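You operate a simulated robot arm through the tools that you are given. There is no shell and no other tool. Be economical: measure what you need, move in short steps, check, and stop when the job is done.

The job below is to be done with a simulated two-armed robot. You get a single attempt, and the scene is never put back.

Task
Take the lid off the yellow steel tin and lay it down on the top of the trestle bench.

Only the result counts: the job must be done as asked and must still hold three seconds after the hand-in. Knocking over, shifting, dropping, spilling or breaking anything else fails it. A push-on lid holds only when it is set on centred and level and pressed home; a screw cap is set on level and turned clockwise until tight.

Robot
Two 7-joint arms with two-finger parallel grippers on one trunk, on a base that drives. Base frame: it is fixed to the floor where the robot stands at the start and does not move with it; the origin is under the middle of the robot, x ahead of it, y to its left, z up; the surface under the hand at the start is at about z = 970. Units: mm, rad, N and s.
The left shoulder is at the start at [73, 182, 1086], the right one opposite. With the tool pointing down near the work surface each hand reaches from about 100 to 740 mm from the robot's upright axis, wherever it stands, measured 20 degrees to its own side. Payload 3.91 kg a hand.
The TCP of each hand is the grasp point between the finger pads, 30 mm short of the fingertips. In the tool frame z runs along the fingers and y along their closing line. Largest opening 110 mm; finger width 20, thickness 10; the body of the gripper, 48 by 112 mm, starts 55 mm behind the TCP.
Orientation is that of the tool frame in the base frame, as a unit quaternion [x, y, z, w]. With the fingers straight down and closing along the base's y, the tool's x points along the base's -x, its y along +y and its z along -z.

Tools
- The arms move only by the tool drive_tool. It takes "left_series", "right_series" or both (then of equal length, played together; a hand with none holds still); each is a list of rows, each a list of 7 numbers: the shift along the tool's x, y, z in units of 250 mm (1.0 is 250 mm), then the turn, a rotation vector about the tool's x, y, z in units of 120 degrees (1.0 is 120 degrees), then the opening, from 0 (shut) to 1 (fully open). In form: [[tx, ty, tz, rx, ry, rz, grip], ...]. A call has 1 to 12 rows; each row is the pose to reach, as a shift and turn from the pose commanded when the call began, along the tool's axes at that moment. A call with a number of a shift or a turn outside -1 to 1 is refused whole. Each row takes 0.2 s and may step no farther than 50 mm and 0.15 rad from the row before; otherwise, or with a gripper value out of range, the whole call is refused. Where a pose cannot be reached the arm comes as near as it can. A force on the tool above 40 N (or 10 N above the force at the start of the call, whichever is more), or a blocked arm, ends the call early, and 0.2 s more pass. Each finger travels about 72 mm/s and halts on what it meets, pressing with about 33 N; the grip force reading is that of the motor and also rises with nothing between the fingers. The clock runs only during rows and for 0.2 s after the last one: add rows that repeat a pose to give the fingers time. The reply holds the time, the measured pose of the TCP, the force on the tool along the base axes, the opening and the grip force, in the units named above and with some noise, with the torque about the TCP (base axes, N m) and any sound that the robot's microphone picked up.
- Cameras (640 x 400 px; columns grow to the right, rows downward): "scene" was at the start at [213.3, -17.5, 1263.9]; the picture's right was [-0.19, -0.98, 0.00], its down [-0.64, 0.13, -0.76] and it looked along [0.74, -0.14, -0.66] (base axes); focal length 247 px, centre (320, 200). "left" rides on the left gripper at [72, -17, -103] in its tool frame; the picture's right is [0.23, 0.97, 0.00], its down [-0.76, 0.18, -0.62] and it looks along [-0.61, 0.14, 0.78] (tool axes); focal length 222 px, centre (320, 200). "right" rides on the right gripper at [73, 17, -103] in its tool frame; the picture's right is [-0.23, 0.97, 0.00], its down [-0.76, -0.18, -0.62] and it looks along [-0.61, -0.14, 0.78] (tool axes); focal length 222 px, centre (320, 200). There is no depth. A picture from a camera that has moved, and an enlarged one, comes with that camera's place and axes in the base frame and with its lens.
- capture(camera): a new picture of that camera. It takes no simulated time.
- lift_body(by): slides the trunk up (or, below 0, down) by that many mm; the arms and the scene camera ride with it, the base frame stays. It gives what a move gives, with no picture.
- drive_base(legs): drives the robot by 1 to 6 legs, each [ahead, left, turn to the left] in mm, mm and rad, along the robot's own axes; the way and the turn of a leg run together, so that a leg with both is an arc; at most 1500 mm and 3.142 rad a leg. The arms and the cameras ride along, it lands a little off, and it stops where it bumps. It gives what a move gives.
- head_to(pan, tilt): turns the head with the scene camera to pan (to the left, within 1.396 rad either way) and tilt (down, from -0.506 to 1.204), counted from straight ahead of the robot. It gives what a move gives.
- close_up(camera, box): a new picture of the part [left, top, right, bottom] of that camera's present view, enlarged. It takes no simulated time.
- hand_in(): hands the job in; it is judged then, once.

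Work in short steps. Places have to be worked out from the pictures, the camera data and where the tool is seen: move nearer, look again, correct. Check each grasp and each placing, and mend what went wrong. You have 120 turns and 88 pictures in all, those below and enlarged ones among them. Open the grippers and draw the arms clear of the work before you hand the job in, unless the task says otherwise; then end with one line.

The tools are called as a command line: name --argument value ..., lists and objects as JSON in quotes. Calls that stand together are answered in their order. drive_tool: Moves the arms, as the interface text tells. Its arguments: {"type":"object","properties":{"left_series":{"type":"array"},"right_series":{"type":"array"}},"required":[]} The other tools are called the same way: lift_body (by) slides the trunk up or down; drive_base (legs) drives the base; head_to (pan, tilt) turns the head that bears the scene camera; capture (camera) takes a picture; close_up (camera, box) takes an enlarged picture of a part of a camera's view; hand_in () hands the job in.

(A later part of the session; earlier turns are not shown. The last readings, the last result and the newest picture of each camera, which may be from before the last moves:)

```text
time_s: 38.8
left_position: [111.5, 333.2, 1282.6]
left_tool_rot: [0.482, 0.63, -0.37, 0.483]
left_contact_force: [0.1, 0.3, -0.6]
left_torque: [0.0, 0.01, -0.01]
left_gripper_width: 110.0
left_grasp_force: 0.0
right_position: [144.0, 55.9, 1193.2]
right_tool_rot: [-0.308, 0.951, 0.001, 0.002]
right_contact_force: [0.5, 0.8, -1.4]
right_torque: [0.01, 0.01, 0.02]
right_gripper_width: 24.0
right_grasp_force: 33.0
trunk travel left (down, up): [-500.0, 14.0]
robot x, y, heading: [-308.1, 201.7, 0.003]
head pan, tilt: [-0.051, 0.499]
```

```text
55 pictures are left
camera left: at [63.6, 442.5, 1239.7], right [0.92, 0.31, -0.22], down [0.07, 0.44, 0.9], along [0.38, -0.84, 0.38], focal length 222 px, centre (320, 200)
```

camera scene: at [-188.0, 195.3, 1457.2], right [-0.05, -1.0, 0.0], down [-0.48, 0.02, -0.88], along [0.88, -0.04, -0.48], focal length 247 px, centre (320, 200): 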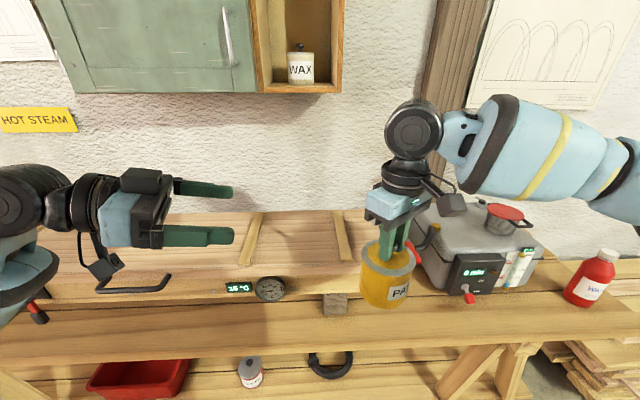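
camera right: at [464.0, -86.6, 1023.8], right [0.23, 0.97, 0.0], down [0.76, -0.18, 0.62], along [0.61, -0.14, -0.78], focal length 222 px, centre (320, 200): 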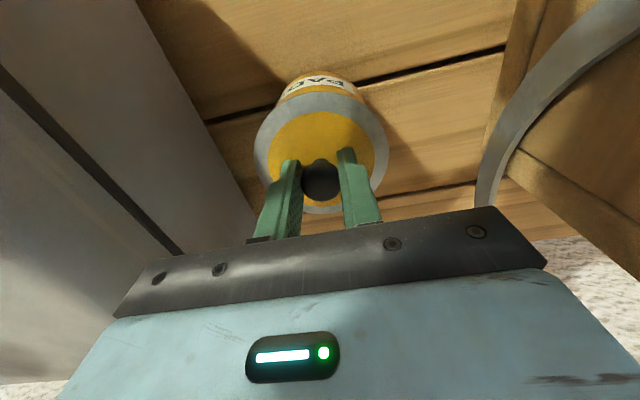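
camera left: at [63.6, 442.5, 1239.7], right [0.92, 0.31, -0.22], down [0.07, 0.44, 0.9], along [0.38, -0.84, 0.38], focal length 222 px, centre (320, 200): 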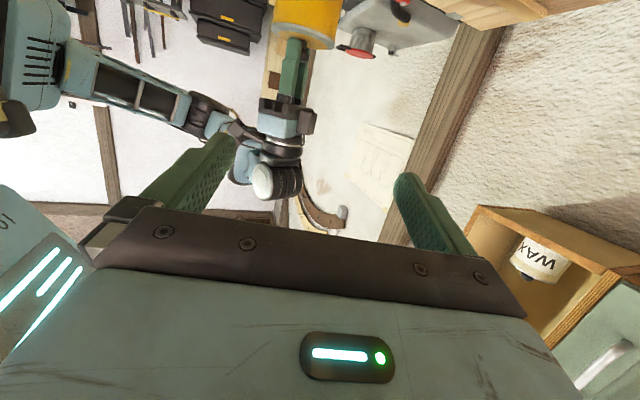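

The tin hangs in the open at axis (144,56), z≈1068–1155. I bring the open left hand to a pre-grasp 140 mm off the tin.

drive_tool --left_series '[[0.08, -0.03, 0.14, 0, 0, 0, 1], [0.16, -0.06, 0.28, 0, 0, 0, 1], [0.24, -0.1, 0.42, 0, 0, 0, 1], [0.32, -0.13, 0.56, 0, 0, 0, 1], [0.399, -0.16, 0.689, 0, 0, 0, 1], [0.399, -0.16, 0.689, 0, 0, 0, 1]]'

capture --camera "left"

capture --camera "scene"

```text
time_s: 40.2
left_position: [107.8, 185.0, 1140.6]
left_tool_rot: [0.482, 0.631, -0.37, 0.483]
left_contact_force: [0.8, 0.2, 0.4]
left_torque: [0.0, -0.02, 0.01]
left_gripper_width: 109.7
left_grasp_force: 0.0
right_position: [144.2, 56.8, 1192.8]
right_tool_rot: [-0.309, 0.951, 0.0, 0.003]
right_contact_force: [-0.6, 1.1, -1.7]
right_torque: [-0.01, -0.01, 0.02]
right_gripper_width: 24.0
right_grasp_force: 33.1
trunk travel left (down, up): [-500.0, 14.0]
robot x, y, heading: [-306.6, 197.2, 0.006]
head pan, tilt: [-0.051, 0.499]
```

```text
54 pictures are left
camera left: at [60.6, 295.1, 1097.3], right [0.92, 0.31, -0.22], down [0.07, 0.44, 0.9], along [0.38, -0.84, 0.38], focal length 222 px, centre (320, 200)
```

left: 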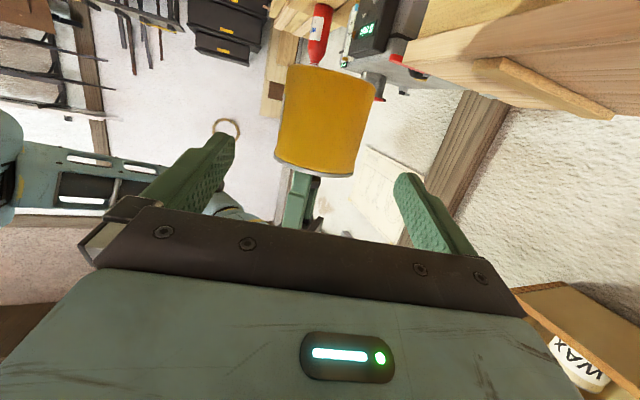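

```text
53 pictures are left
camera scene: at [-188.2, 195.7, 1457.2], right [-0.05, -1.0, 0.0], down [-0.48, 0.02, -0.88], along [0.88, -0.04, -0.48], focal length 247 px, centre (320, 200)
```

scene: 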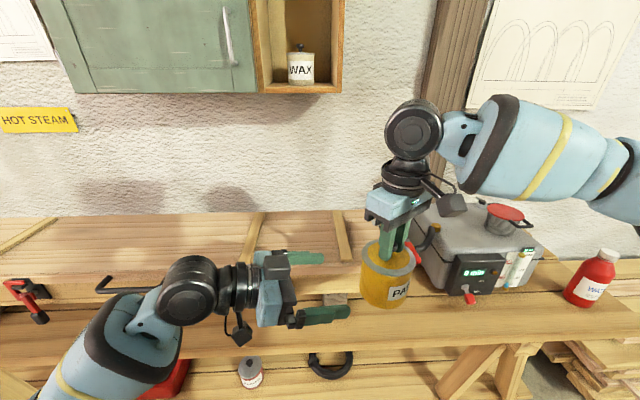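

The tin appears centred between the fingers' line of approach. I advance 139 mm along the fingers, open.

drive_tool --left_series '[[0, 0.017, 0.12, 0, 0, 0, 1], [0, 0.017, 0.24, 0, 0, 0, 1], [0, 0.017, 0.34, 0, 0, 0, 1], [0, 0.017, 0.44, 0, 0, 0, 1], [0, 0.017, 0.5, 0, 0, 0, 1], [-0.004, 0.017, 0.545, 0, 0, 0, 1], [-0.004, 0.017, 0.545, 0, 0, 0, 1]]'

capture --camera "left"

close_up --camera "scene" --box '[270, 170, 470, 330]'

```text
time_s: 41.8
left_position: [146.5, 62.2, 1106.5]
left_tool_rot: [0.482, 0.63, -0.37, 0.484]
left_contact_force: [0.6, 0.4, -0.3]
left_torque: [0.03, -0.03, -0.02]
left_gripper_width: 110.0
left_grasp_force: 0.1
right_position: [145.3, 55.6, 1192.7]
right_tool_rot: [-0.308, 0.951, 0.0, 0.002]
right_contact_force: [0.3, -0.1, -1.1]
right_torque: [0.01, -0.01, -0.04]
right_gripper_width: 24.2
right_grasp_force: 32.8
trunk travel left (down, up): [-500.0, 14.0]
robot x, y, heading: [-307.9, 202.5, 0.004]
head pan, tilt: [-0.051, 0.499]
```

```text
52 pictures are left
camera left: at [100.1, 171.3, 1063.6], right [0.92, 0.31, -0.22], down [0.07, 0.44, 0.9], along [0.38, -0.84, 0.38], focal length 222 px, centre (320, 200)
```

left: 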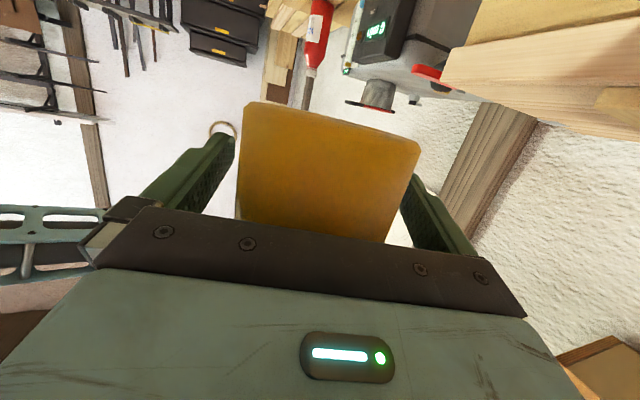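

```text
2.50 times, centred on (370, 250) of scene
camera zoom: at [-188.0, 195.6, 1457.2], right [-0.05, -1.0, 0.0], down [-0.48, 0.02, -0.88], along [0.88, -0.04, -0.48], focal length 617 px, centre (195, 75)
```

zoom: 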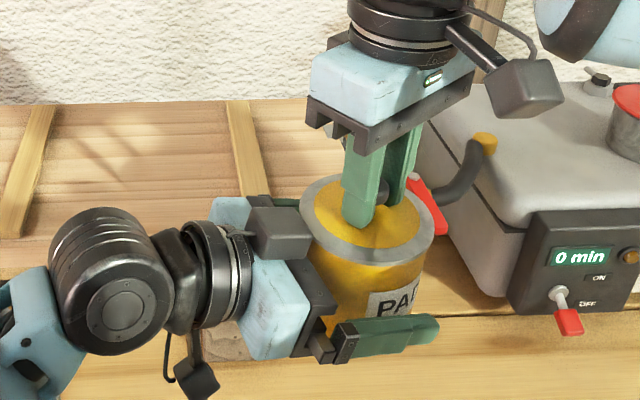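

Tin sits between the left fingers below the lid rim. I close the left hand on the body.

drive_tool --left_series '[[0, 0, 0, 0, 0, 0, 0.85], [0, 0, 0, 0, 0, 0, 0.75], [0, 0, 0, 0, 0, 0, 0.6], [0, 0, 0, 0, 0, 0, 0.5], [0, 0, 0, 0, 0, 0, 0.5]]'

capture --camera "left"

close_up --camera "scene" --box '[270, 170, 470, 330]'

```text
time_s: 43.0
left_position: [146.6, 62.0, 1106.3]
left_tool_rot: [0.482, 0.63, -0.37, 0.484]
left_contact_force: [-2.5, -1.2, -0.7]
left_torque: [0.07, -0.09, -0.01]
left_gripper_width: 88.4
left_grasp_force: 32.6
right_position: [145.6, 55.9, 1193.2]
right_tool_rot: [-0.309, 0.951, 0.001, 0.002]
right_contact_force: [0.5, 1.2, -1.2]
right_torque: [0.05, -0.05, -0.01]
right_gripper_width: 24.1
right_grasp_force: 32.6
trunk travel left (down, up): [-500.0, 14.0]
robot x, y, heading: [-314.3, 197.0, 0.004]
head pan, tilt: [-0.051, 0.499]
```

```text
50 pictures are left
camera left: at [100.0, 171.2, 1063.7], right [0.92, 0.31, -0.22], down [0.07, 0.44, 0.9], along [0.38, -0.84, 0.38], focal length 222 px, centre (320, 200)
```

left: 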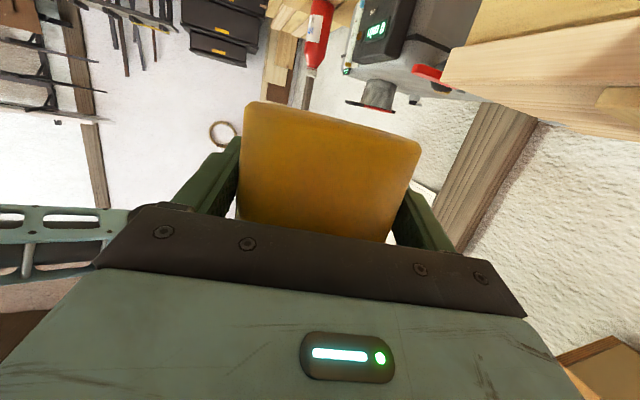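

```text
2.50 times, centred on (370, 250) of scene
camera zoom: at [-188.0, 195.3, 1457.2], right [-0.05, -1.0, 0.0], down [-0.48, 0.02, -0.88], along [0.88, -0.04, -0.48], focal length 617 px, centre (195, 75)
```

zoom: 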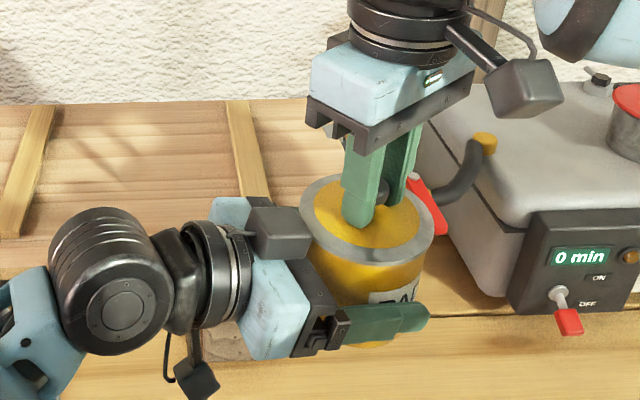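

Body held at 88 mm. Now the right hand pulls the lid up slowly.

drive_tool --right_series '[[0, 0, -0.008, 0, 0, 0, 0], [0, 0, -0.016, 0, 0, 0, 0], [0, 0, -0.024, 0, 0, 0, 0], [0, 0, -0.032, 0, 0, 0, 0], [0, 0, -0.044, 0, 0, 0, 0], [0, 0, -0.056, 0, 0, 0, 0]]' --left_series '[[0, 0, 0, 0, 0, 0, 0.4], [0, 0, 0, 0, 0, 0, 0.4], [0, 0, 0, 0, 0, 0, 0.4], [0, 0, 0, 0, 0, 0, 0.4], [0, 0, 0, 0, 0, 0, 0.4], [0, 0, 0, 0, 0, 0, 0.4]]'

close_up --camera "scene" --box '[270, 170, 470, 330]'

```text
time_s: 44.4
left_position: [147.8, 60.4, 1106.9]
left_tool_rot: [0.482, 0.63, -0.37, 0.484]
left_contact_force: [0.2, -0.2, 0.2]
left_torque: [0.01, -0.02, -0.02]
left_gripper_width: 88.6
left_grasp_force: 33.0
right_position: [143.9, 52.6, 1207.7]
right_tool_rot: [-0.309, 0.951, 0.0, 0.002]
right_contact_force: [0.8, 0.6, -0.3]
right_torque: [0.03, 0.0, 0.03]
right_gripper_width: 24.2
right_grasp_force: 32.7
right hand out of reach, approached as far as the arm can: row 6
trunk travel left (down, up): [-500.0, 14.0]
robot x, y, heading: [-313.9, 200.2, 0.007]
head pan, tilt: [-0.051, 0.499]
heard: snap
```

```text
2.50 times, centred on (370, 250) of scene
camera zoom: at [-188.0, 195.2, 1457.2], right [-0.05, -1.0, 0.0], down [-0.48, 0.02, -0.88], along [0.88, -0.04, -0.48], focal length 617 px, centre (195, 75)
```

zoom: 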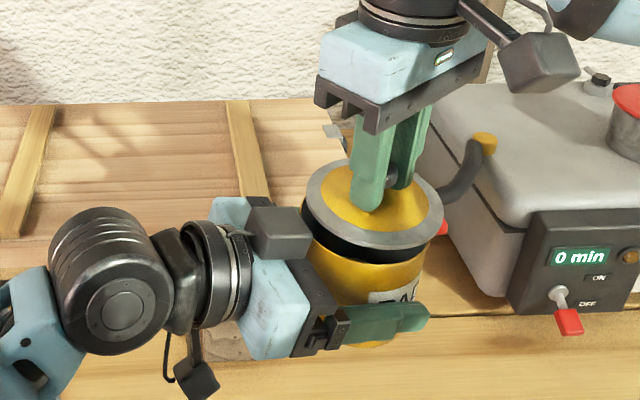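

A snap: the lid is free, tin stays in the left hand. I lift the lid up and move it off to the right.

drive_tool --right_series '[[0.012, -0.016, -0.06, 0, 0, 0, 0], [0.024, -0.032, -0.12, 0, 0, 0, 0], [0.07, -0.1, -0.16, 0, 0, 0, 0], [0.16, -0.22, -0.18, 0, 0, 0, 0], [0.26, -0.36, -0.18, 0, 0, 0, 0], [0.36, -0.5, -0.18, 0, 0, 0, 0]]' --left_series '[[0, 0, 0, 0, 0, 0, 0.4], [0, 0, 0, 0, 0, 0, 0.4], [0, 0, 0, 0, 0, 0, 0.4], [0, 0, 0, 0, 0, 0, 0.4], [0, 0, 0, 0, 0, 0, 0.4], [0, 0, 0, 0, 0, 0, 0.4]]'

capture --camera "scene"

capture --camera "right"

```text
time_s: 45.8
left_position: [147.4, 60.9, 1106.7]
left_tool_rot: [0.482, 0.63, -0.37, 0.483]
left_contact_force: [0.6, -0.3, 0.7]
left_torque: [0.03, 0.02, 0.02]
left_gripper_width: 88.6
left_grasp_force: 32.8
right_position: [144.3, -103.1, 1252.8]
right_tool_rot: [-0.309, 0.951, 0.001, 0.003]
right_contact_force: [-0.2, 0.6, -0.4]
right_torque: [0.0, -0.02, 0.01]
right_gripper_width: 24.1
right_grasp_force: 32.9
trunk travel left (down, up): [-500.0, 14.0]
robot x, y, heading: [-308.6, 200.9, -0.004]
head pan, tilt: [-0.051, 0.499]
```

```text
47 pictures are left
camera scene: at [-188.5, 194.0, 1457.2], right [-0.05, -1.0, 0.0], down [-0.48, 0.02, -0.88], along [0.88, -0.04, -0.48], focal length 247 px, centre (320, 200)
```

scene: 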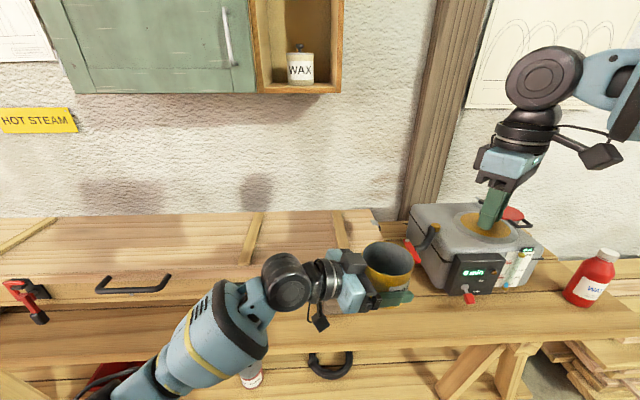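

```text
46 pictures are left
camera right: at [74.7, -132.3, 1356.3], right [-0.39, 0.92, 0.0], down [0.72, 0.3, 0.63], along [0.58, 0.25, -0.78], focal length 222 px, centre (320, 200)
```

right: 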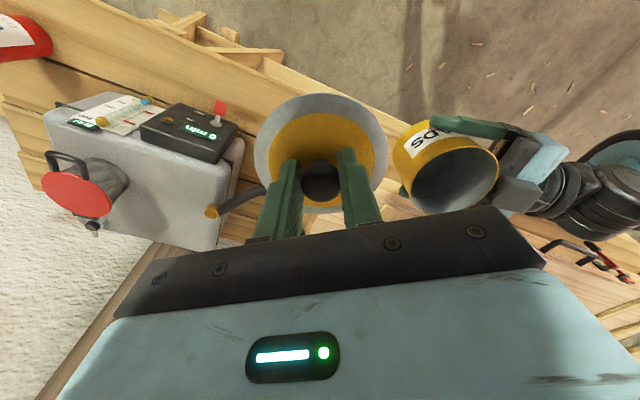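

Lid is off and the tin is empty-looking in the left hand. The gap front is overhung by the valve lever, so I'll use the clear bench strip right of the control panel, around (280,-530). I raise the left hand a bit, un-yaw the right, and drive right 500 mm.

drive_tool --right_series '[[0, 0, 0, 0, 0, 0.06, 0], [0, 0, 0, 0, 0, 0.12, 0], [0, 0, 0, 0, 0, 0.18, 0], [0, 0, 0, 0, 0, 0.24, 0], [0, 0, 0, 0, 0, 0.3, 0], [0, 0, 0, 0, 0, 0.3, 0]]' --left_series '[[-0.08, 0, -0.02, 0, 0, 0, 0.4], [-0.16, 0, -0.04, 0, 0, 0, 0.4], [-0.232, 0, -0.062, 0, 0, 0, 0.4], [-0.232, 0, -0.062, 0, 0, 0, 0.4], [-0.232, 0, -0.062, 0, 0, 0, 0.4], [-0.232, 0, -0.062, 0, 0, 0, 0.4]]'

drive_base --legs '[[0, -500, 0]]'

head_to --pan -0.35 --tilt 0.6

capture --camera "scene"

```text
time_s: 47.2
left_position: [148.0, 63.0, 1167.4]
left_tool_rot: [0.481, 0.631, -0.37, 0.484]
left_contact_force: [-0.6, -0.4, -2.0]
left_torque: [-0.02, -0.05, -0.02]
left_gripper_width: 88.4
left_grasp_force: 32.6
right_position: [144.7, -101.0, 1251.0]
right_tool_rot: [0.001, 1.0, 0.001, 0.002]
right_contact_force: [0.2, -1.3, -1.2]
right_torque: [-0.02, -0.02, 0.0]
right_gripper_width: 24.2
right_grasp_force: 33.0
trunk travel left (down, up): [-500.0, 14.0]
robot x, y, heading: [-309.8, 204.1, 0.006]
head pan, tilt: [-0.051, 0.499]
```

```text
time_s: 52.1
left_position: [151.9, -431.6, 1166.6]
left_tool_rot: [0.481, 0.631, -0.369, 0.484]
left_contact_force: [-0.3, 0.0, -1.3]
left_torque: [0.0, 0.01, -0.02]
left_gripper_width: 88.4
left_grasp_force: 32.8
right_position: [149.0, -594.7, 1251.7]
right_tool_rot: [-0.003, 1.0, 0.0, 0.002]
right_contact_force: [0.3, 1.0, -0.3]
right_torque: [0.01, -0.03, -0.05]
right_gripper_width: 23.7
right_grasp_force: 33.3
trunk travel left (down, up): [-500.0, 14.0]
robot x, y, heading: [-307.1, -291.8, 0.006]
head pan, tilt: [-0.051, 0.499]
```

```text
time_s: 52.9
left_position: [150.3, -433.0, 1167.5]
left_tool_rot: [0.481, 0.631, -0.369, 0.484]
left_contact_force: [-0.2, 0.8, -1.9]
left_torque: [0.0, -0.01, 0.0]
left_gripper_width: 88.6
left_grasp_force: 33.5
right_position: [149.8, -596.5, 1251.7]
right_tool_rot: [-0.002, 1.0, 0.001, 0.002]
right_contact_force: [1.0, 0.5, 0.2]
right_torque: [0.02, -0.02, -0.01]
right_gripper_width: 24.4
right_grasp_force: 32.9
trunk travel left (down, up): [-500.0, 14.0]
robot x, y, heading: [-305.4, -295.0, 0.011]
head pan, tilt: [-0.351, 0.6]
```

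```text
45 pictures are left
camera scene: at [-192.8, -325.7, 1448.1], right [-0.34, -0.94, 0.0], down [-0.53, 0.19, -0.83], along [0.78, -0.28, -0.56], focal length 247 px, centre (320, 200)
```

scene: 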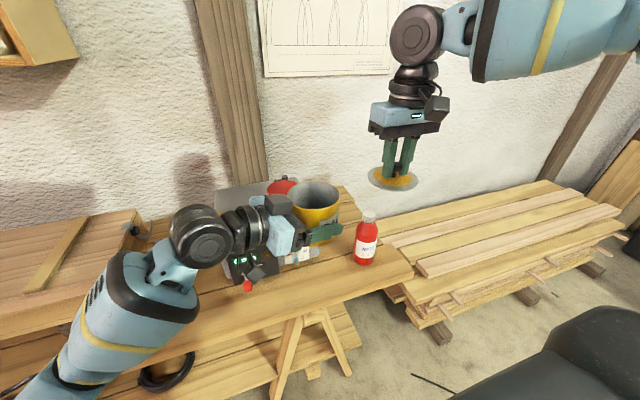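

The bench ends just past the bottle; spot (278,-540) left of the bottle is clear. I shift the left hand 60 mm left for clearance and bring the lid over the spot and down to TCP z≈1000.

drive_tool --right_series '[[-0.17, 0.075, 0, 0, 0, 0, 0], [-0.34, 0.15, 0, 0, 0, 0, 0], [-0.512, 0.224, 0, 0, 0, 0, 0], [-0.512, 0.224, 0.19, 0, 0, 0, 0], [-0.512, 0.224, 0.38, 0, 0, 0, 0], [-0.512, 0.224, 0.57, 0, 0, 0, 0], [-0.512, 0.224, 0.76, 0, 0, 0, 0], [-0.512, 0.224, 0.94, 0, 0, 0, 0], [-0.512, 0.224, 1.0, 0, 0, 0, 0], [-0.512, 0.224, 1.0, 0, 0, 0, 0]]' --left_series '[[0.03, 0.03, -0.11, 0, 0, 0, 0.4], [0.06, 0.062, -0.224, 0, 0, 0, 0.4], [0.06, 0.062, -0.224, 0, 0, 0, 0.4], [0.06, 0.062, -0.224, 0, 0, 0, 0.4], [0.06, 0.062, -0.224, 0, 0, 0, 0.4], [0.06, 0.062, -0.224, 0, 0, 0, 0.4], [0.06, 0.062, -0.224, 0, 0, 0, 0.4], [0.06, 0.062, -0.224, 0, 0, 0, 0.4], [0.06, 0.062, -0.224, 0, 0, 0, 0.4], [0.06, 0.062, -0.224, 0, 0, 0, 0.4]]'

capture --camera "right"

capture --camera "scene"

```text
time_s: 55.1
left_position: [149.3, -372.4, 1167.6]
left_tool_rot: [0.481, 0.631, -0.369, 0.484]
left_contact_force: [0.1, 0.1, -2.0]
left_torque: [0.0, 0.01, -0.01]
left_gripper_width: 88.5
left_grasp_force: 32.6
right_position: [254.1, -553.8, 1013.1]
right_tool_rot: [-0.003, 1.0, 0.002, 0.002]
right_contact_force: [0.1, -0.2, -0.5]
right_torque: [-0.01, -0.03, 0.0]
right_gripper_width: 24.1
right_grasp_force: 32.9
right hand out of reach, approached as far as the arm can: row 3, 4, 5, 6, 7, 8, 9, 10
trunk travel left (down, up): [-500.0, 14.0]
robot x, y, heading: [-304.0, -293.8, 0.006]
head pan, tilt: [-0.351, 0.6]
```

```text
44 pictures are left
camera right: at [181.5, -537.2, 1116.8], right [0.22, 0.97, 0.0], down [0.76, -0.18, 0.63], along [0.61, -0.14, -0.78], focal length 222 px, centre (320, 200)
```

right: 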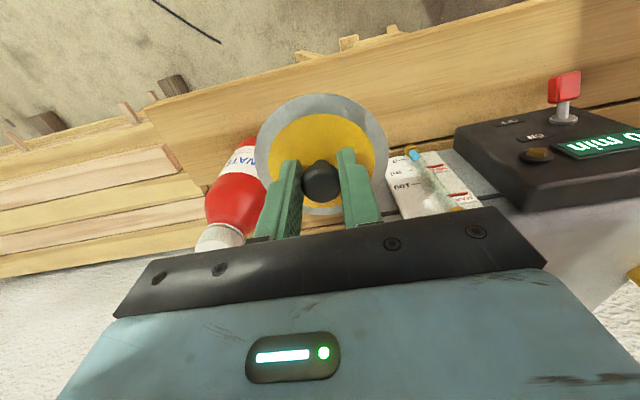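

```text
43 pictures are left
camera scene: at [-192.6, -325.9, 1448.1], right [-0.34, -0.94, 0.0], down [-0.53, 0.19, -0.82], along [0.78, -0.28, -0.57], focal length 247 px, centre (320, 200)
```

scene: 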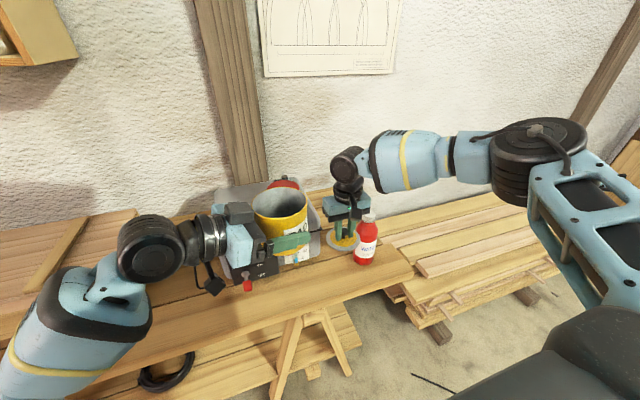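

The raised trunk limits reach; bottle is at ≈(317,-676). I retract the lid 80 mm and then drive 90 mm ahead.

drive_tool --right_series '[[0.15, 0, -0.05, 0, 0, 0, 0], [0.3, 0, -0.05, 0, 0, 0, 0], [0.4, 0.0, -0.05, 0, 0, 0, 0]]'

drive_base --legs '[[90, 0, 0]]'

```text
time_s: 55.9
left_position: [148.7, -371.8, 1166.2]
left_tool_rot: [0.481, 0.631, -0.369, 0.484]
left_contact_force: [0.4, -0.6, -1.1]
left_torque: [-0.02, 0.01, 0.01]
left_gripper_width: 88.7
left_grasp_force: 32.3
right_position: [156.6, -552.9, 1025.3]
right_tool_rot: [-0.002, 1.0, 0.0, 0.002]
right_contact_force: [0.0, 0.1, -0.1]
right_torque: [0.0, 0.02, 0.01]
right_gripper_width: 24.1
right_grasp_force: 33.3
trunk travel left (down, up): [-500.0, 14.0]
robot x, y, heading: [-307.1, -296.0, 0.009]
head pan, tilt: [-0.351, 0.6]
```

```text
time_s: 57.0
left_position: [237.9, -371.5, 1166.9]
left_tool_rot: [0.48, 0.632, -0.368, 0.484]
left_contact_force: [0.5, 0.8, 0.1]
left_torque: [-0.02, 0.01, -0.01]
left_gripper_width: 88.4
left_grasp_force: 33.1
right_position: [245.4, -551.6, 1026.7]
right_tool_rot: [-0.003, 1.0, 0.001, 0.002]
right_contact_force: [-0.6, -0.4, -0.8]
right_torque: [0.03, -0.02, -0.02]
right_gripper_width: 24.1
right_grasp_force: 33.0
trunk travel left (down, up): [-500.0, 14.0]
robot x, y, heading: [-219.1, -294.3, 0.009]
head pan, tilt: [-0.351, 0.6]
```

Now over the spot; lower to TCP z≈890.

drive_tool --right_series '[[-0.064, 0, 0.1, 0, 0, 0, 0], [-0.128, 0, 0.25, 0, 0, 0, 0], [-0.128, 0, 0.4, 0, 0, 0, 0], [-0.128, 0, 0.54, 0, 0, 0, 0], [-0.128, 0, 0.54, 0, 0, 0, 0]]'

capture --camera "right"

close_up --camera "scene" --box '[260, 200, 460, 330]'

```text
time_s: 58.2
left_position: [237.2, -371.5, 1166.4]
left_tool_rot: [0.48, 0.632, -0.368, 0.485]
left_contact_force: [0.3, -0.2, -1.5]
left_torque: [0.0, 0.01, -0.02]
left_gripper_width: 88.3
left_grasp_force: 33.2
right_position: [270.4, -557.7, 899.9]
right_tool_rot: [-0.002, 1.0, 0.001, 0.002]
right_contact_force: [0.4, -0.1, -0.4]
right_torque: [0.0, -0.02, 0.02]
right_gripper_width: 24.2
right_grasp_force: 33.0
right hand out of reach, approached as far as the arm can: row 4, 5
trunk travel left (down, up): [-500.0, 14.0]
robot x, y, heading: [-218.2, -291.7, 0.011]
head pan, tilt: [-0.351, 0.6]
```

```text
42 pictures are left
camera right: at [197.6, -542.0, 1004.0], right [0.22, 0.97, 0.0], down [0.76, -0.18, 0.63], along [0.61, -0.14, -0.78], focal length 222 px, centre (320, 200)
```

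right: 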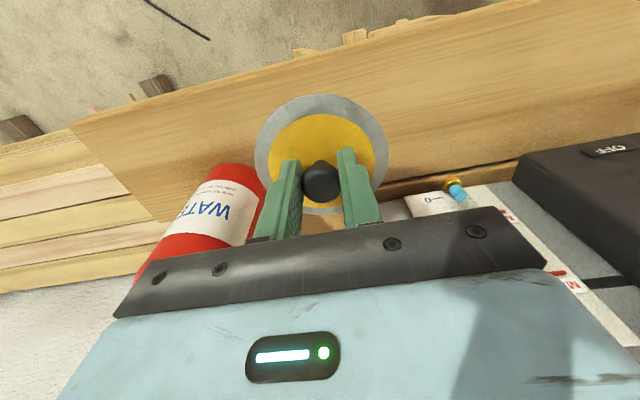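

```text
3.08 times, centred on (360, 265) of scene
camera zoom: at [-104.3, -324.8, 1448.2], right [-0.34, -0.94, 0.0], down [-0.53, 0.19, -0.83], along [0.78, -0.28, -0.56], focal length 759 px, centre (197, 0)
```

zoom: 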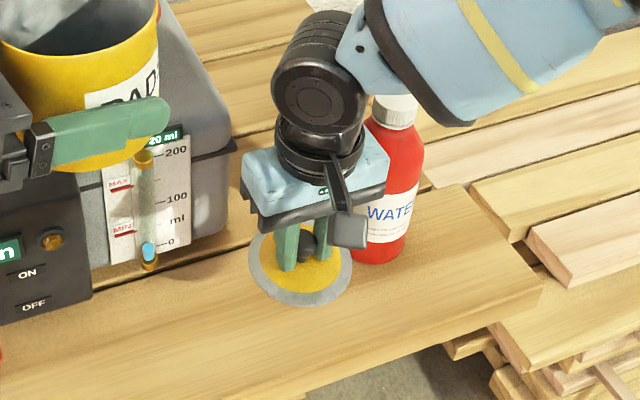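

The arm bottoms out at this trunk height. I raise the hand 50, lower the trunk 80, then descend with the arm under force guard.

drive_tool --right_series '[[0, 0, -0.1, 0, 0, 0, 0], [0, 0, -0.2, 0, 0, 0, 0]]'

lift_body --by -80

```text
time_s: 58.8
left_position: [236.8, -371.1, 1167.3]
left_tool_rot: [0.48, 0.631, -0.368, 0.485]
left_contact_force: [-0.1, 0.7, -0.2]
left_torque: [-0.01, 0.0, 0.02]
left_gripper_width: 88.5
left_grasp_force: 33.9
right_position: [270.4, -557.4, 951.8]
right_tool_rot: [-0.003, 1.0, 0.001, 0.001]
right_contact_force: [-0.6, 0.0, -0.7]
right_torque: [0.0, 0.0, 0.0]
right_gripper_width: 23.7
right_grasp_force: 33.3
trunk travel left (down, up): [-500.0, 14.0]
robot x, y, heading: [-215.7, -293.4, 0.004]
head pan, tilt: [-0.351, 0.6]
```

```text
time_s: 60.0
left_position: [235.9, -370.5, 1087.6]
left_tool_rot: [0.48, 0.632, -0.368, 0.485]
left_contact_force: [0.0, 0.7, -1.4]
left_torque: [0.01, 0.01, 0.0]
left_gripper_width: 88.3
left_grasp_force: 33.5
right_position: [269.1, -558.3, 870.0]
right_tool_rot: [-0.003, 1.0, 0.0, 0.003]
right_contact_force: [-0.7, 0.8, 0.1]
right_torque: [0.01, -0.01, 0.0]
right_gripper_width: 24.0
right_grasp_force: 32.3
trunk travel left (down, up): [-420.0, 94.0]
robot x, y, heading: [-216.8, -291.2, 0.007]
head pan, tilt: [-0.351, 0.6]
```

Now at z 870. I shift 12 mm onto the bench and descend gently 12 mm.

drive_tool --right_series '[[-0.05, 0.02, 0, 0, 0, 0, 0], [-0.05, 0.02, 0.016, 0, 0, 0, 0], [-0.05, 0.02, 0.032, 0, 0, 0, 0], [-0.05, 0.02, 0.048, 0, 0, 0, 0]]'

close_up --camera "scene" --box '[260, 200, 460, 330]'

```text
time_s: 61.0
left_position: [238.6, -371.6, 1086.6]
left_tool_rot: [0.48, 0.631, -0.369, 0.485]
left_contact_force: [0.1, 1.5, -0.2]
left_torque: [-0.01, 0.04, 0.01]
left_gripper_width: 88.4
left_grasp_force: 33.3
right_position: [283.4, -553.5, 858.3]
right_tool_rot: [-0.002, 1.0, 0.001, 0.002]
right_contact_force: [0.2, 0.7, -1.0]
right_torque: [0.01, 0.01, -0.02]
right_gripper_width: 23.9
right_grasp_force: 32.9
trunk travel left (down, up): [-420.0, 94.0]
robot x, y, heading: [-215.6, -292.7, 0.011]
head pan, tilt: [-0.351, 0.6]
```

```text
3.08 times, centred on (360, 265) of scene
camera zoom: at [-30.1, -324.5, 1351.6], right [-0.34, -0.94, 0.0], down [-0.53, 0.19, -0.83], along [0.78, -0.28, -0.56], focal length 759 px, centre (197, 0)
```

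zoom: 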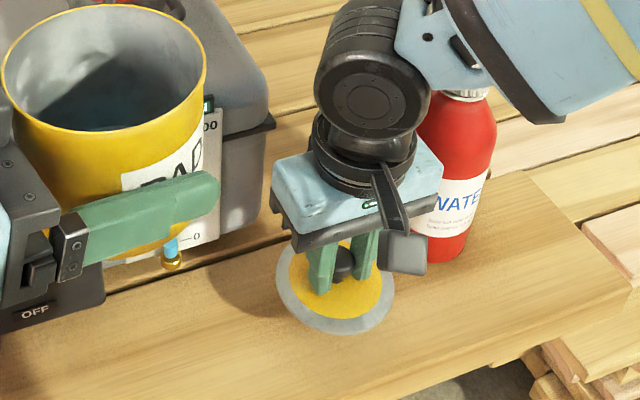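

Still a little above the bench by the shadow. I continue down slowly.

drive_tool --right_series '[[0, 0, 0.012, 0, 0, 0, 0], [0, 0, 0.024, 0, 0, 0, 0], [0, 0, 0.036, 0, 0, 0, 0], [0, 0, 0.048, 0, 0, 0, 0]]'

```text
time_s: 62.0
left_position: [238.0, -371.2, 1085.8]
left_tool_rot: [0.481, 0.631, -0.369, 0.484]
left_contact_force: [0.3, 1.0, -1.9]
left_torque: [-0.03, 0.02, -0.03]
left_gripper_width: 88.0
left_grasp_force: 32.8
right_position: [281.4, -551.2, 844.6]
right_tool_rot: [-0.003, 1.0, 0.002, 0.002]
right_contact_force: [-1.4, -0.3, -0.3]
right_torque: [0.0, 0.03, -0.03]
right_gripper_width: 24.0
right_grasp_force: 32.7
trunk travel left (down, up): [-420.0, 94.0]
robot x, y, heading: [-217.9, -290.2, 0.006]
head pan, tilt: [-0.351, 0.6]
```

No contact at 845 yet; go on in small steps.

drive_tool --right_series '[[0, 0, 0.01, 0, 0, 0, 0], [0, 0, 0.02, 0, 0, 0, 0], [0, 0, 0.03, 0, 0, 0, 0], [0, 0, 0.03, 0, 0, 0, 0]]'

close_up --camera "scene" --box '[310, 250, 410, 320]'

```text
time_s: 63.0
left_position: [236.9, -371.0, 1087.0]
left_tool_rot: [0.481, 0.631, -0.369, 0.484]
left_contact_force: [-0.2, 0.3, -1.8]
left_torque: [0.0, -0.01, 0.01]
left_gripper_width: 88.2
left_grasp_force: 33.1
right_position: [283.3, -552.9, 837.8]
right_tool_rot: [-0.003, 1.0, 0.001, 0.002]
right_contact_force: [0.4, 0.4, 0.0]
right_torque: [0.0, 0.0, 0.0]
right_gripper_width: 24.3
right_grasp_force: 32.9
trunk travel left (down, up): [-420.0, 94.0]
robot x, y, heading: [-218.0, -292.1, 0.008]
head pan, tilt: [-0.351, 0.6]
```

```text
5.71 times, centred on (360, 285) of scene
camera zoom: at [-30.1, -324.5, 1351.6], right [-0.34, -0.94, 0.0], down [-0.53, 0.19, -0.83], along [0.78, -0.28, -0.56], focal length 1410 px, centre (91, -286)
```

zoom: 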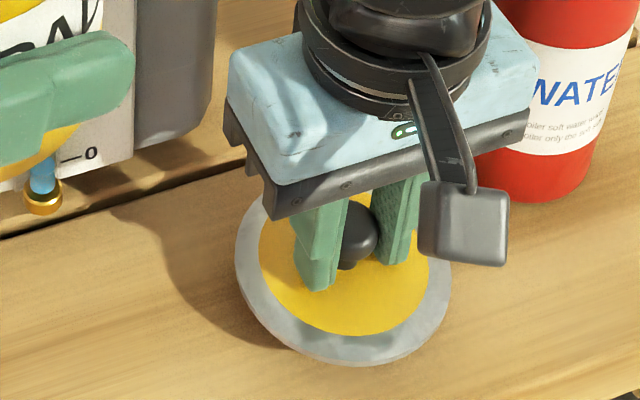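

Shadow shows it's still slightly above. I continue 12 mm in small steps.

drive_tool --right_series '[[0, 0, 0.012, 0, 0, 0, 0], [0, 0, 0.024, 0, 0, 0, 0], [0, 0, 0.036, 0, 0, 0, 0], [0, 0, 0.048, 0, 0, 0, 0]]'

close_up --camera "scene" --box '[310, 250, 410, 320]'

```text
time_s: 64.0
left_position: [238.0, -371.0, 1086.5]
left_tool_rot: [0.481, 0.632, -0.369, 0.484]
left_contact_force: [0.0, 0.1, -0.7]
left_torque: [0.02, 0.0, -0.01]
left_gripper_width: 88.3
left_grasp_force: 33.1
right_position: [283.3, -553.3, 827.5]
right_tool_rot: [-0.003, 1.0, 0.001, 0.001]
right_contact_force: [0.2, 0.9, 0.5]
right_torque: [0.04, 0.0, -0.02]
right_gripper_width: 24.0
right_grasp_force: 32.9
trunk travel left (down, up): [-420.0, 94.0]
robot x, y, heading: [-217.5, -293.7, 0.007]
head pan, tilt: [-0.351, 0.6]
```

```text
5.71 times, centred on (360, 285) of scene
camera zoom: at [-30.1, -324.5, 1351.6], right [-0.34, -0.94, 0.0], down [-0.53, 0.19, -0.83], along [0.78, -0.28, -0.57], focal length 1410 px, centre (91, -286)
```

zoom: 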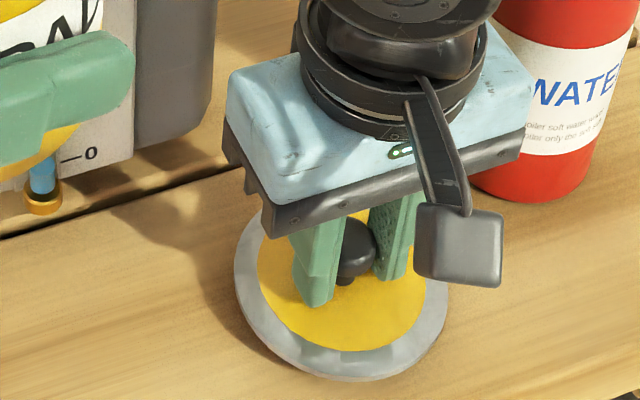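

Very close now. Continue 2 mm per row.

drive_tool --right_series '[[0, 0, 0.008, 0, 0, 0, 0], [0, 0, 0.016, 0, 0, 0, 0], [0, 0, 0.024, 0, 0, 0, 0]]'

close_up --camera "scene" --box '[310, 250, 410, 320]'

```text
time_s: 64.8
left_position: [236.1, -370.6, 1087.6]
left_tool_rot: [0.481, 0.631, -0.368, 0.485]
left_contact_force: [-0.3, 0.3, -0.5]
left_torque: [0.04, -0.01, 0.01]
left_gripper_width: 88.6
left_grasp_force: 32.7
right_position: [281.7, -554.0, 822.7]
right_tool_rot: [-0.003, 1.0, 0.0, 0.003]
right_contact_force: [-2.9, -3.4, 19.9]
right_torque: [-0.04, 0.54, 0.03]
right_gripper_width: 23.9
right_grasp_force: 33.1
trunk travel left (down, up): [-420.0, 94.0]
robot x, y, heading: [-215.4, -291.7, 0.009]
head pan, tilt: [-0.351, 0.6]
```

```text
5.71 times, centred on (360, 285) of scene
camera zoom: at [-32.1, -324.2, 1352.2], right [-0.34, -0.94, 0.0], down [-0.53, 0.19, -0.83], along [0.78, -0.28, -0.56], focal length 1410 px, centre (91, -286)
```

zoom: 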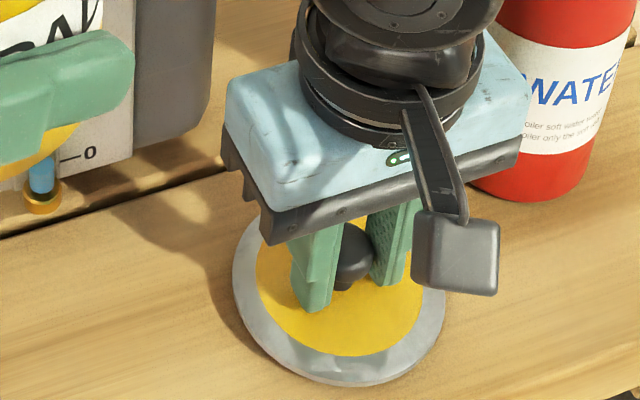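

Contact (20 N): lid is on the bench. Relieve 1 mm, open, then raise straight up.

drive_tool --right_series '[[0, 0, -0.006, 0, 0, 0, 0], [0, 0, -0.006, 0, 0, 0, 0.25], [0, 0, -0.006, 0, 0, 0, 0.5], [0, 0, -0.006, 0, 0, 0, 0.5], [0, 0, -0.1, 0, 0, 0, 0.5], [0, 0, -0.25, 0, 0, 0, 0.5], [0, 0, -0.44, 0, 0, 0, 0.5], [0, 0, -0.63, 0, 0, 0, 0.5]]'

capture --camera "scene"

capture --camera "right"

```text
time_s: 66.6
left_position: [236.6, -370.7, 1087.6]
left_tool_rot: [0.48, 0.632, -0.368, 0.485]
left_contact_force: [-0.3, 0.5, -1.5]
left_torque: [-0.01, 0.01, 0.01]
left_gripper_width: 88.2
left_grasp_force: 33.1
right_position: [282.2, -557.0, 978.7]
right_tool_rot: [-0.002, 1.0, 0.001, 0.001]
right_contact_force: [0.1, 0.1, 1.3]
right_torque: [0.0, 0.01, 0.05]
right_gripper_width: 54.8
right_grasp_force: 0.0
trunk travel left (down, up): [-420.0, 94.0]
robot x, y, heading: [-215.5, -293.6, 0.012]
head pan, tilt: [-0.351, 0.6]
```

```text
36 pictures are left
camera scene: at [-30.8, -324.2, 1351.8], right [-0.34, -0.94, 0.0], down [-0.53, 0.19, -0.83], along [0.78, -0.28, -0.56], focal length 247 px, centre (320, 200)
```

scene: 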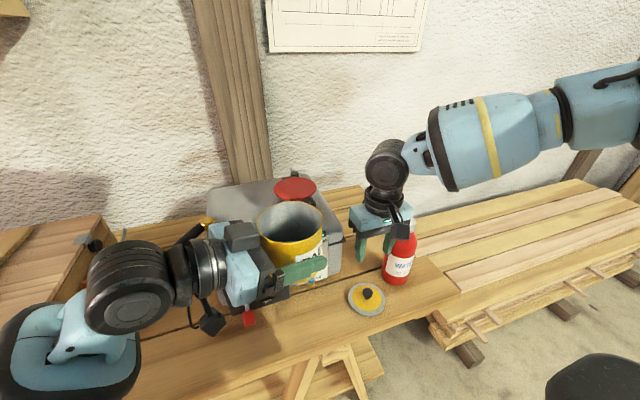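

```text
35 pictures are left
camera right: at [209.6, -540.2, 1082.6], right [0.22, 0.98, 0.0], down [0.76, -0.17, 0.63], along [0.61, -0.14, -0.78], focal length 222 px, centre (320, 200)
```

right: 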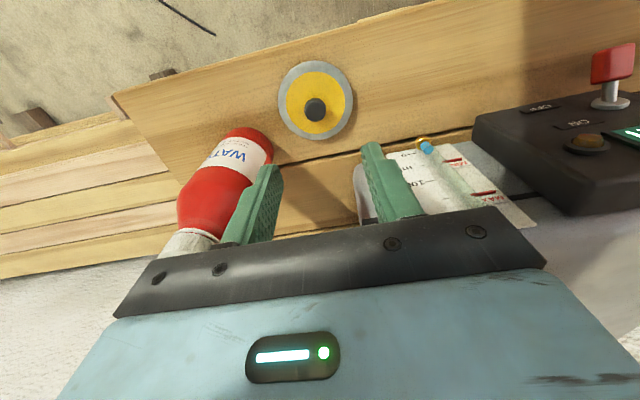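

Lid lies flat on the bench. Next I return the tin to its place: hand it over in the air to the right hand (gripping the rim from above). First raise the right hand and yaw it.

drive_tool --right_series '[[0, 0, -0.19, 0, 0, 0, 0.5], [0, 0, -0.38, 0, 0, 0, 0.6], [0, 0, -0.57, 0, 0, 0, 0.8], [0, 0, -0.76, 0, 0, -0.07, 1], [0, 0, -0.95, 0, 0, -0.14, 1], [0, 0, -1, 0, 0, -0.21, 1], [0, 0, -1, 0, 0, -0.28, 1], [0, 0, -1, 0, 0, -0.35, 1], [0, 0, -1, 0, 0, -0.42, 1], [0, 0, -1, 0, 0, -0.49, 1], [0, 0, -1, 0, 0, -0.56, 1], [0, 0, -1, 0, 0, -0.625, 1]]'

drive_tool --left_series '[[-0.03, -0.03, 0.1, 0, 0, 0, 0.4], [-0.06, -0.06, 0.2, 0, 0, 0, 0.4], [-0.09, -0.09, 0.31, 0, 0, 0, 0.4], [-0.11, -0.114, 0.41, 0, 0, 0, 0.4], [-0.11, -0.114, 0.41, 0, 0, 0, 0.4]]'

capture --camera "right"

capture --camera "scene"

```text
time_s: 69.2
left_position: [237.6, -370.5, 1087.1]
left_tool_rot: [0.481, 0.631, -0.369, 0.484]
left_contact_force: [0.1, 0.0, -1.2]
left_torque: [0.0, 0.03, -0.06]
left_gripper_width: 88.4
left_grasp_force: 33.0
right_position: [281.1, -553.4, 1228.4]
right_tool_rot: [-0.611, 0.792, -0.001, 0.002]
right_contact_force: [0.0, 0.5, 0.4]
right_torque: [0.04, -0.01, -0.02]
right_gripper_width: 110.0
right_grasp_force: 0.0
trunk travel left (down, up): [-420.0, 94.0]
robot x, y, heading: [-216.1, -292.9, 0.008]
head pan, tilt: [-0.351, 0.6]
```

```text
time_s: 70.4
left_position: [238.1, -480.3, 1086.0]
left_tool_rot: [0.481, 0.631, -0.369, 0.484]
left_contact_force: [0.9, 0.0, -1.2]
left_torque: [0.0, -0.04, -0.02]
left_gripper_width: 88.4
left_grasp_force: 32.8
right_position: [281.1, -553.2, 1228.2]
right_tool_rot: [-0.611, 0.792, -0.001, 0.002]
right_contact_force: [-0.4, -1.1, -0.3]
right_torque: [0.0, -0.02, -0.02]
right_gripper_width: 110.0
right_grasp_force: 0.0
trunk travel left (down, up): [-420.0, 94.0]
robot x, y, heading: [-217.7, -296.2, 0.012]
head pan, tilt: [-0.351, 0.6]
```

```text
34 pictures are left
camera right: at [246.3, -619.2, 1332.4], right [-0.88, 0.47, 0.0], down [0.36, 0.69, 0.63], along [0.29, 0.55, -0.78], focal length 222 px, centre (320, 200)
```

right: 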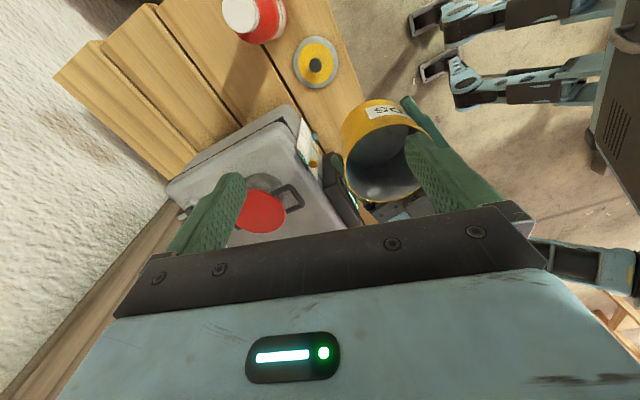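

```text
33 pictures are left
camera scene: at [-30.1, -324.0, 1351.6], right [-0.34, -0.94, 0.0], down [-0.53, 0.19, -0.83], along [0.78, -0.28, -0.56], focal length 247 px, centre (320, 200)
```

scene: 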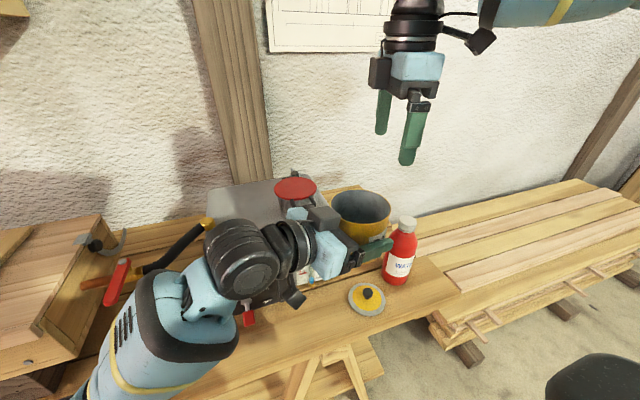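

Tin axis confirmed ≈ (239,-488), rim z≈1134. I bring the open right hand just above the rim.

drive_tool --right_series '[[-0.1, 0.115, 0, 0, 0, 0, 1], [-0.208, 0.23, 0, 0, 0, 0, 1], [-0.208, 0.23, 0.14, 0, 0, 0, 1], [-0.208, 0.23, 0.14, 0, 0, 0, 1]]'

capture --camera "right"

close_up --camera "scene" --box '[270, 110, 450, 290]'

```text
time_s: 71.4
left_position: [237.3, -479.9, 1085.3]
left_tool_rot: [0.48, 0.632, -0.368, 0.485]
left_contact_force: [-0.4, 0.2, -1.2]
left_torque: [-0.02, 0.0, 0.01]
left_gripper_width: 88.6
left_grasp_force: 32.7
right_position: [238.7, -488.5, 1194.7]
right_tool_rot: [-0.611, 0.792, 0.0, 0.002]
right_contact_force: [-0.5, 0.2, -0.8]
right_torque: [-0.03, -0.04, -0.04]
right_gripper_width: 110.1
right_grasp_force: 0.1
trunk travel left (down, up): [-420.0, 94.0]
robot x, y, heading: [-217.0, -290.7, 0.009]
head pan, tilt: [-0.351, 0.6]
```

```text
32 pictures are left
camera right: at [202.8, -554.6, 1297.9], right [-0.88, 0.47, 0.0], down [0.36, 0.69, 0.63], along [0.29, 0.55, -0.78], focal length 222 px, centre (320, 200)
```

right: 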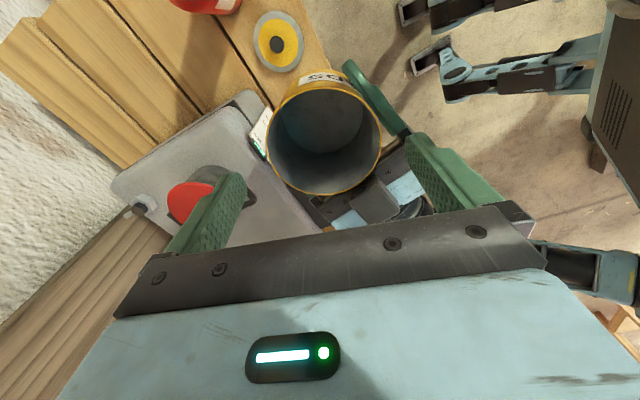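

```text
2.22 times, centred on (360, 200) of scene
camera zoom: at [-30.7, -323.9, 1351.7], right [-0.34, -0.94, 0.0], down [-0.53, 0.19, -0.83], along [0.78, -0.28, -0.56], focal length 548 px, centre (231, 200)
```

zoom: 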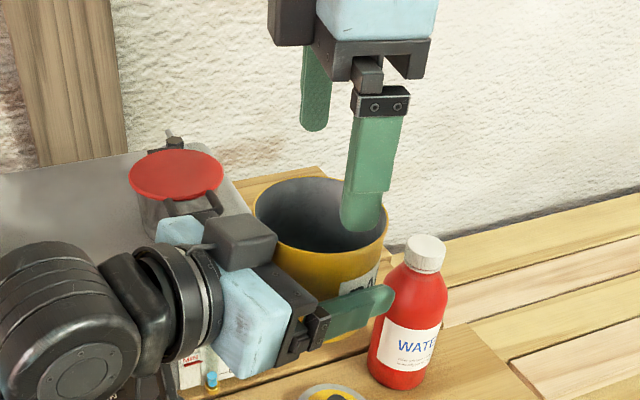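

Rim is centred between the right fingers. I lower 50 mm so the fingers straddle the top of the tin, above the left fingers.

drive_tool --right_series '[[0, 0.006, 0.07, 0, 0, 0, 1], [0, 0.006, 0.14, 0, 0, 0, 1], [0, 0.006, 0.2, 0, 0, 0, 1], [0, 0.006, 0.2, 0, 0, 0, 1]]'

capture --camera "right"

close_up --camera "scene" --box '[270, 110, 450, 290]'

```text
time_s: 72.4
left_position: [238.7, -480.5, 1085.8]
left_tool_rot: [0.48, 0.631, -0.368, 0.485]
left_contact_force: [0.0, 0.1, -1.3]
left_torque: [-0.02, -0.04, 0.01]
left_gripper_width: 88.3
left_grasp_force: 33.0
right_position: [237.7, -489.2, 1143.2]
right_tool_rot: [-0.611, 0.792, 0.0, 0.002]
right_contact_force: [-0.1, 0.5, -0.6]
right_torque: [0.0, 0.01, 0.0]
right_gripper_width: 110.0
right_grasp_force: 0.1
trunk travel left (down, up): [-420.0, 94.0]
robot x, y, heading: [-217.1, -298.9, 0.009]
head pan, tilt: [-0.351, 0.6]
```

```text
30 pictures are left
camera right: at [202.0, -554.8, 1247.1], right [-0.88, 0.47, 0.0], down [0.36, 0.69, 0.63], along [0.29, 0.55, -0.78], focal length 222 px, centre (320, 200)
```

right: 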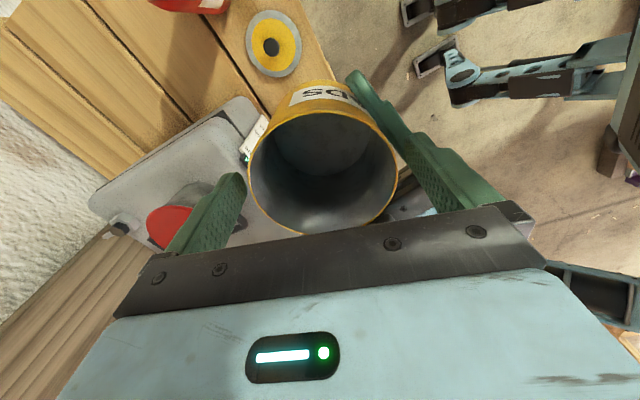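

```text
2.22 times, centred on (360, 200) of scene
camera zoom: at [-30.3, -324.4, 1351.7], right [-0.34, -0.94, 0.0], down [-0.53, 0.19, -0.83], along [0.78, -0.28, -0.56], focal length 548 px, centre (231, 200)
```

zoom: 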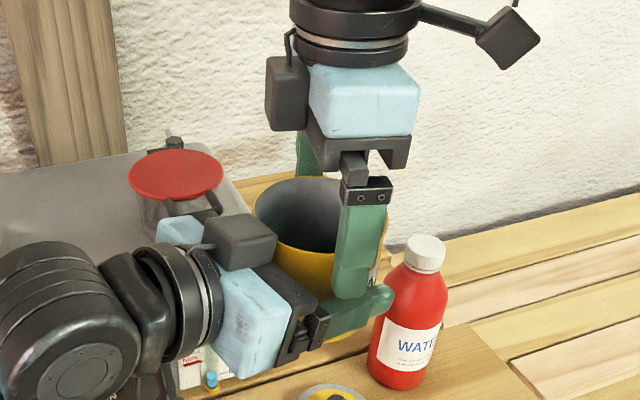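

Fingers straddle the rim, clear of the left hand. Close the right hand on the tin.

drive_tool --right_series '[[0, 0, 0, 0, 0, 0, 0.9], [0, 0, 0, 0, 0, 0, 0.75], [0, 0, 0, 0, 0, 0, 0.6], [0, 0, 0, 0, 0, 0, 0.5], [0, 0, 0, 0, 0, 0, 0.5]]'

capture --camera "right"

```text
time_s: 73.6
left_position: [238.3, -481.6, 1086.9]
left_tool_rot: [0.481, 0.631, -0.369, 0.484]
left_contact_force: [1.6, -0.4, -0.2]
left_torque: [-0.08, 0.01, -0.14]
left_gripper_width: 88.4
left_grasp_force: 32.8
right_position: [237.3, -488.6, 1143.6]
right_tool_rot: [-0.611, 0.792, 0.0, 0.002]
right_contact_force: [-1.0, 0.4, 0.5]
right_torque: [0.13, 0.12, 0.13]
right_gripper_width: 90.0
right_grasp_force: 32.7
trunk travel left (down, up): [-420.0, 94.0]
robot x, y, heading: [-216.2, -293.6, 0.008]
head pan, tilt: [-0.351, 0.6]
```

```text
28 pictures are left
camera right: at [202.2, -554.8, 1247.2], right [-0.88, 0.47, 0.0], down [0.36, 0.69, 0.63], along [0.29, 0.55, -0.78], focal length 222 px, centre (320, 200)
```

right: 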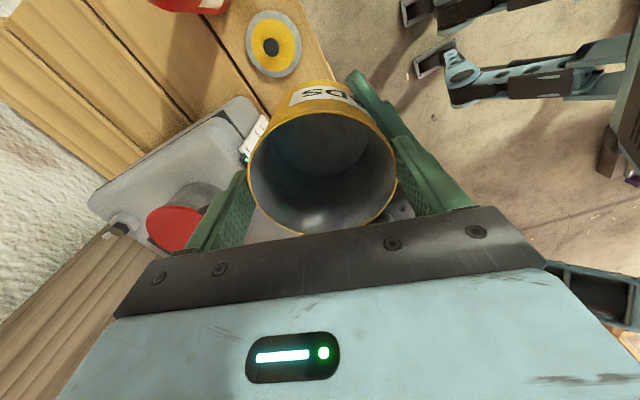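

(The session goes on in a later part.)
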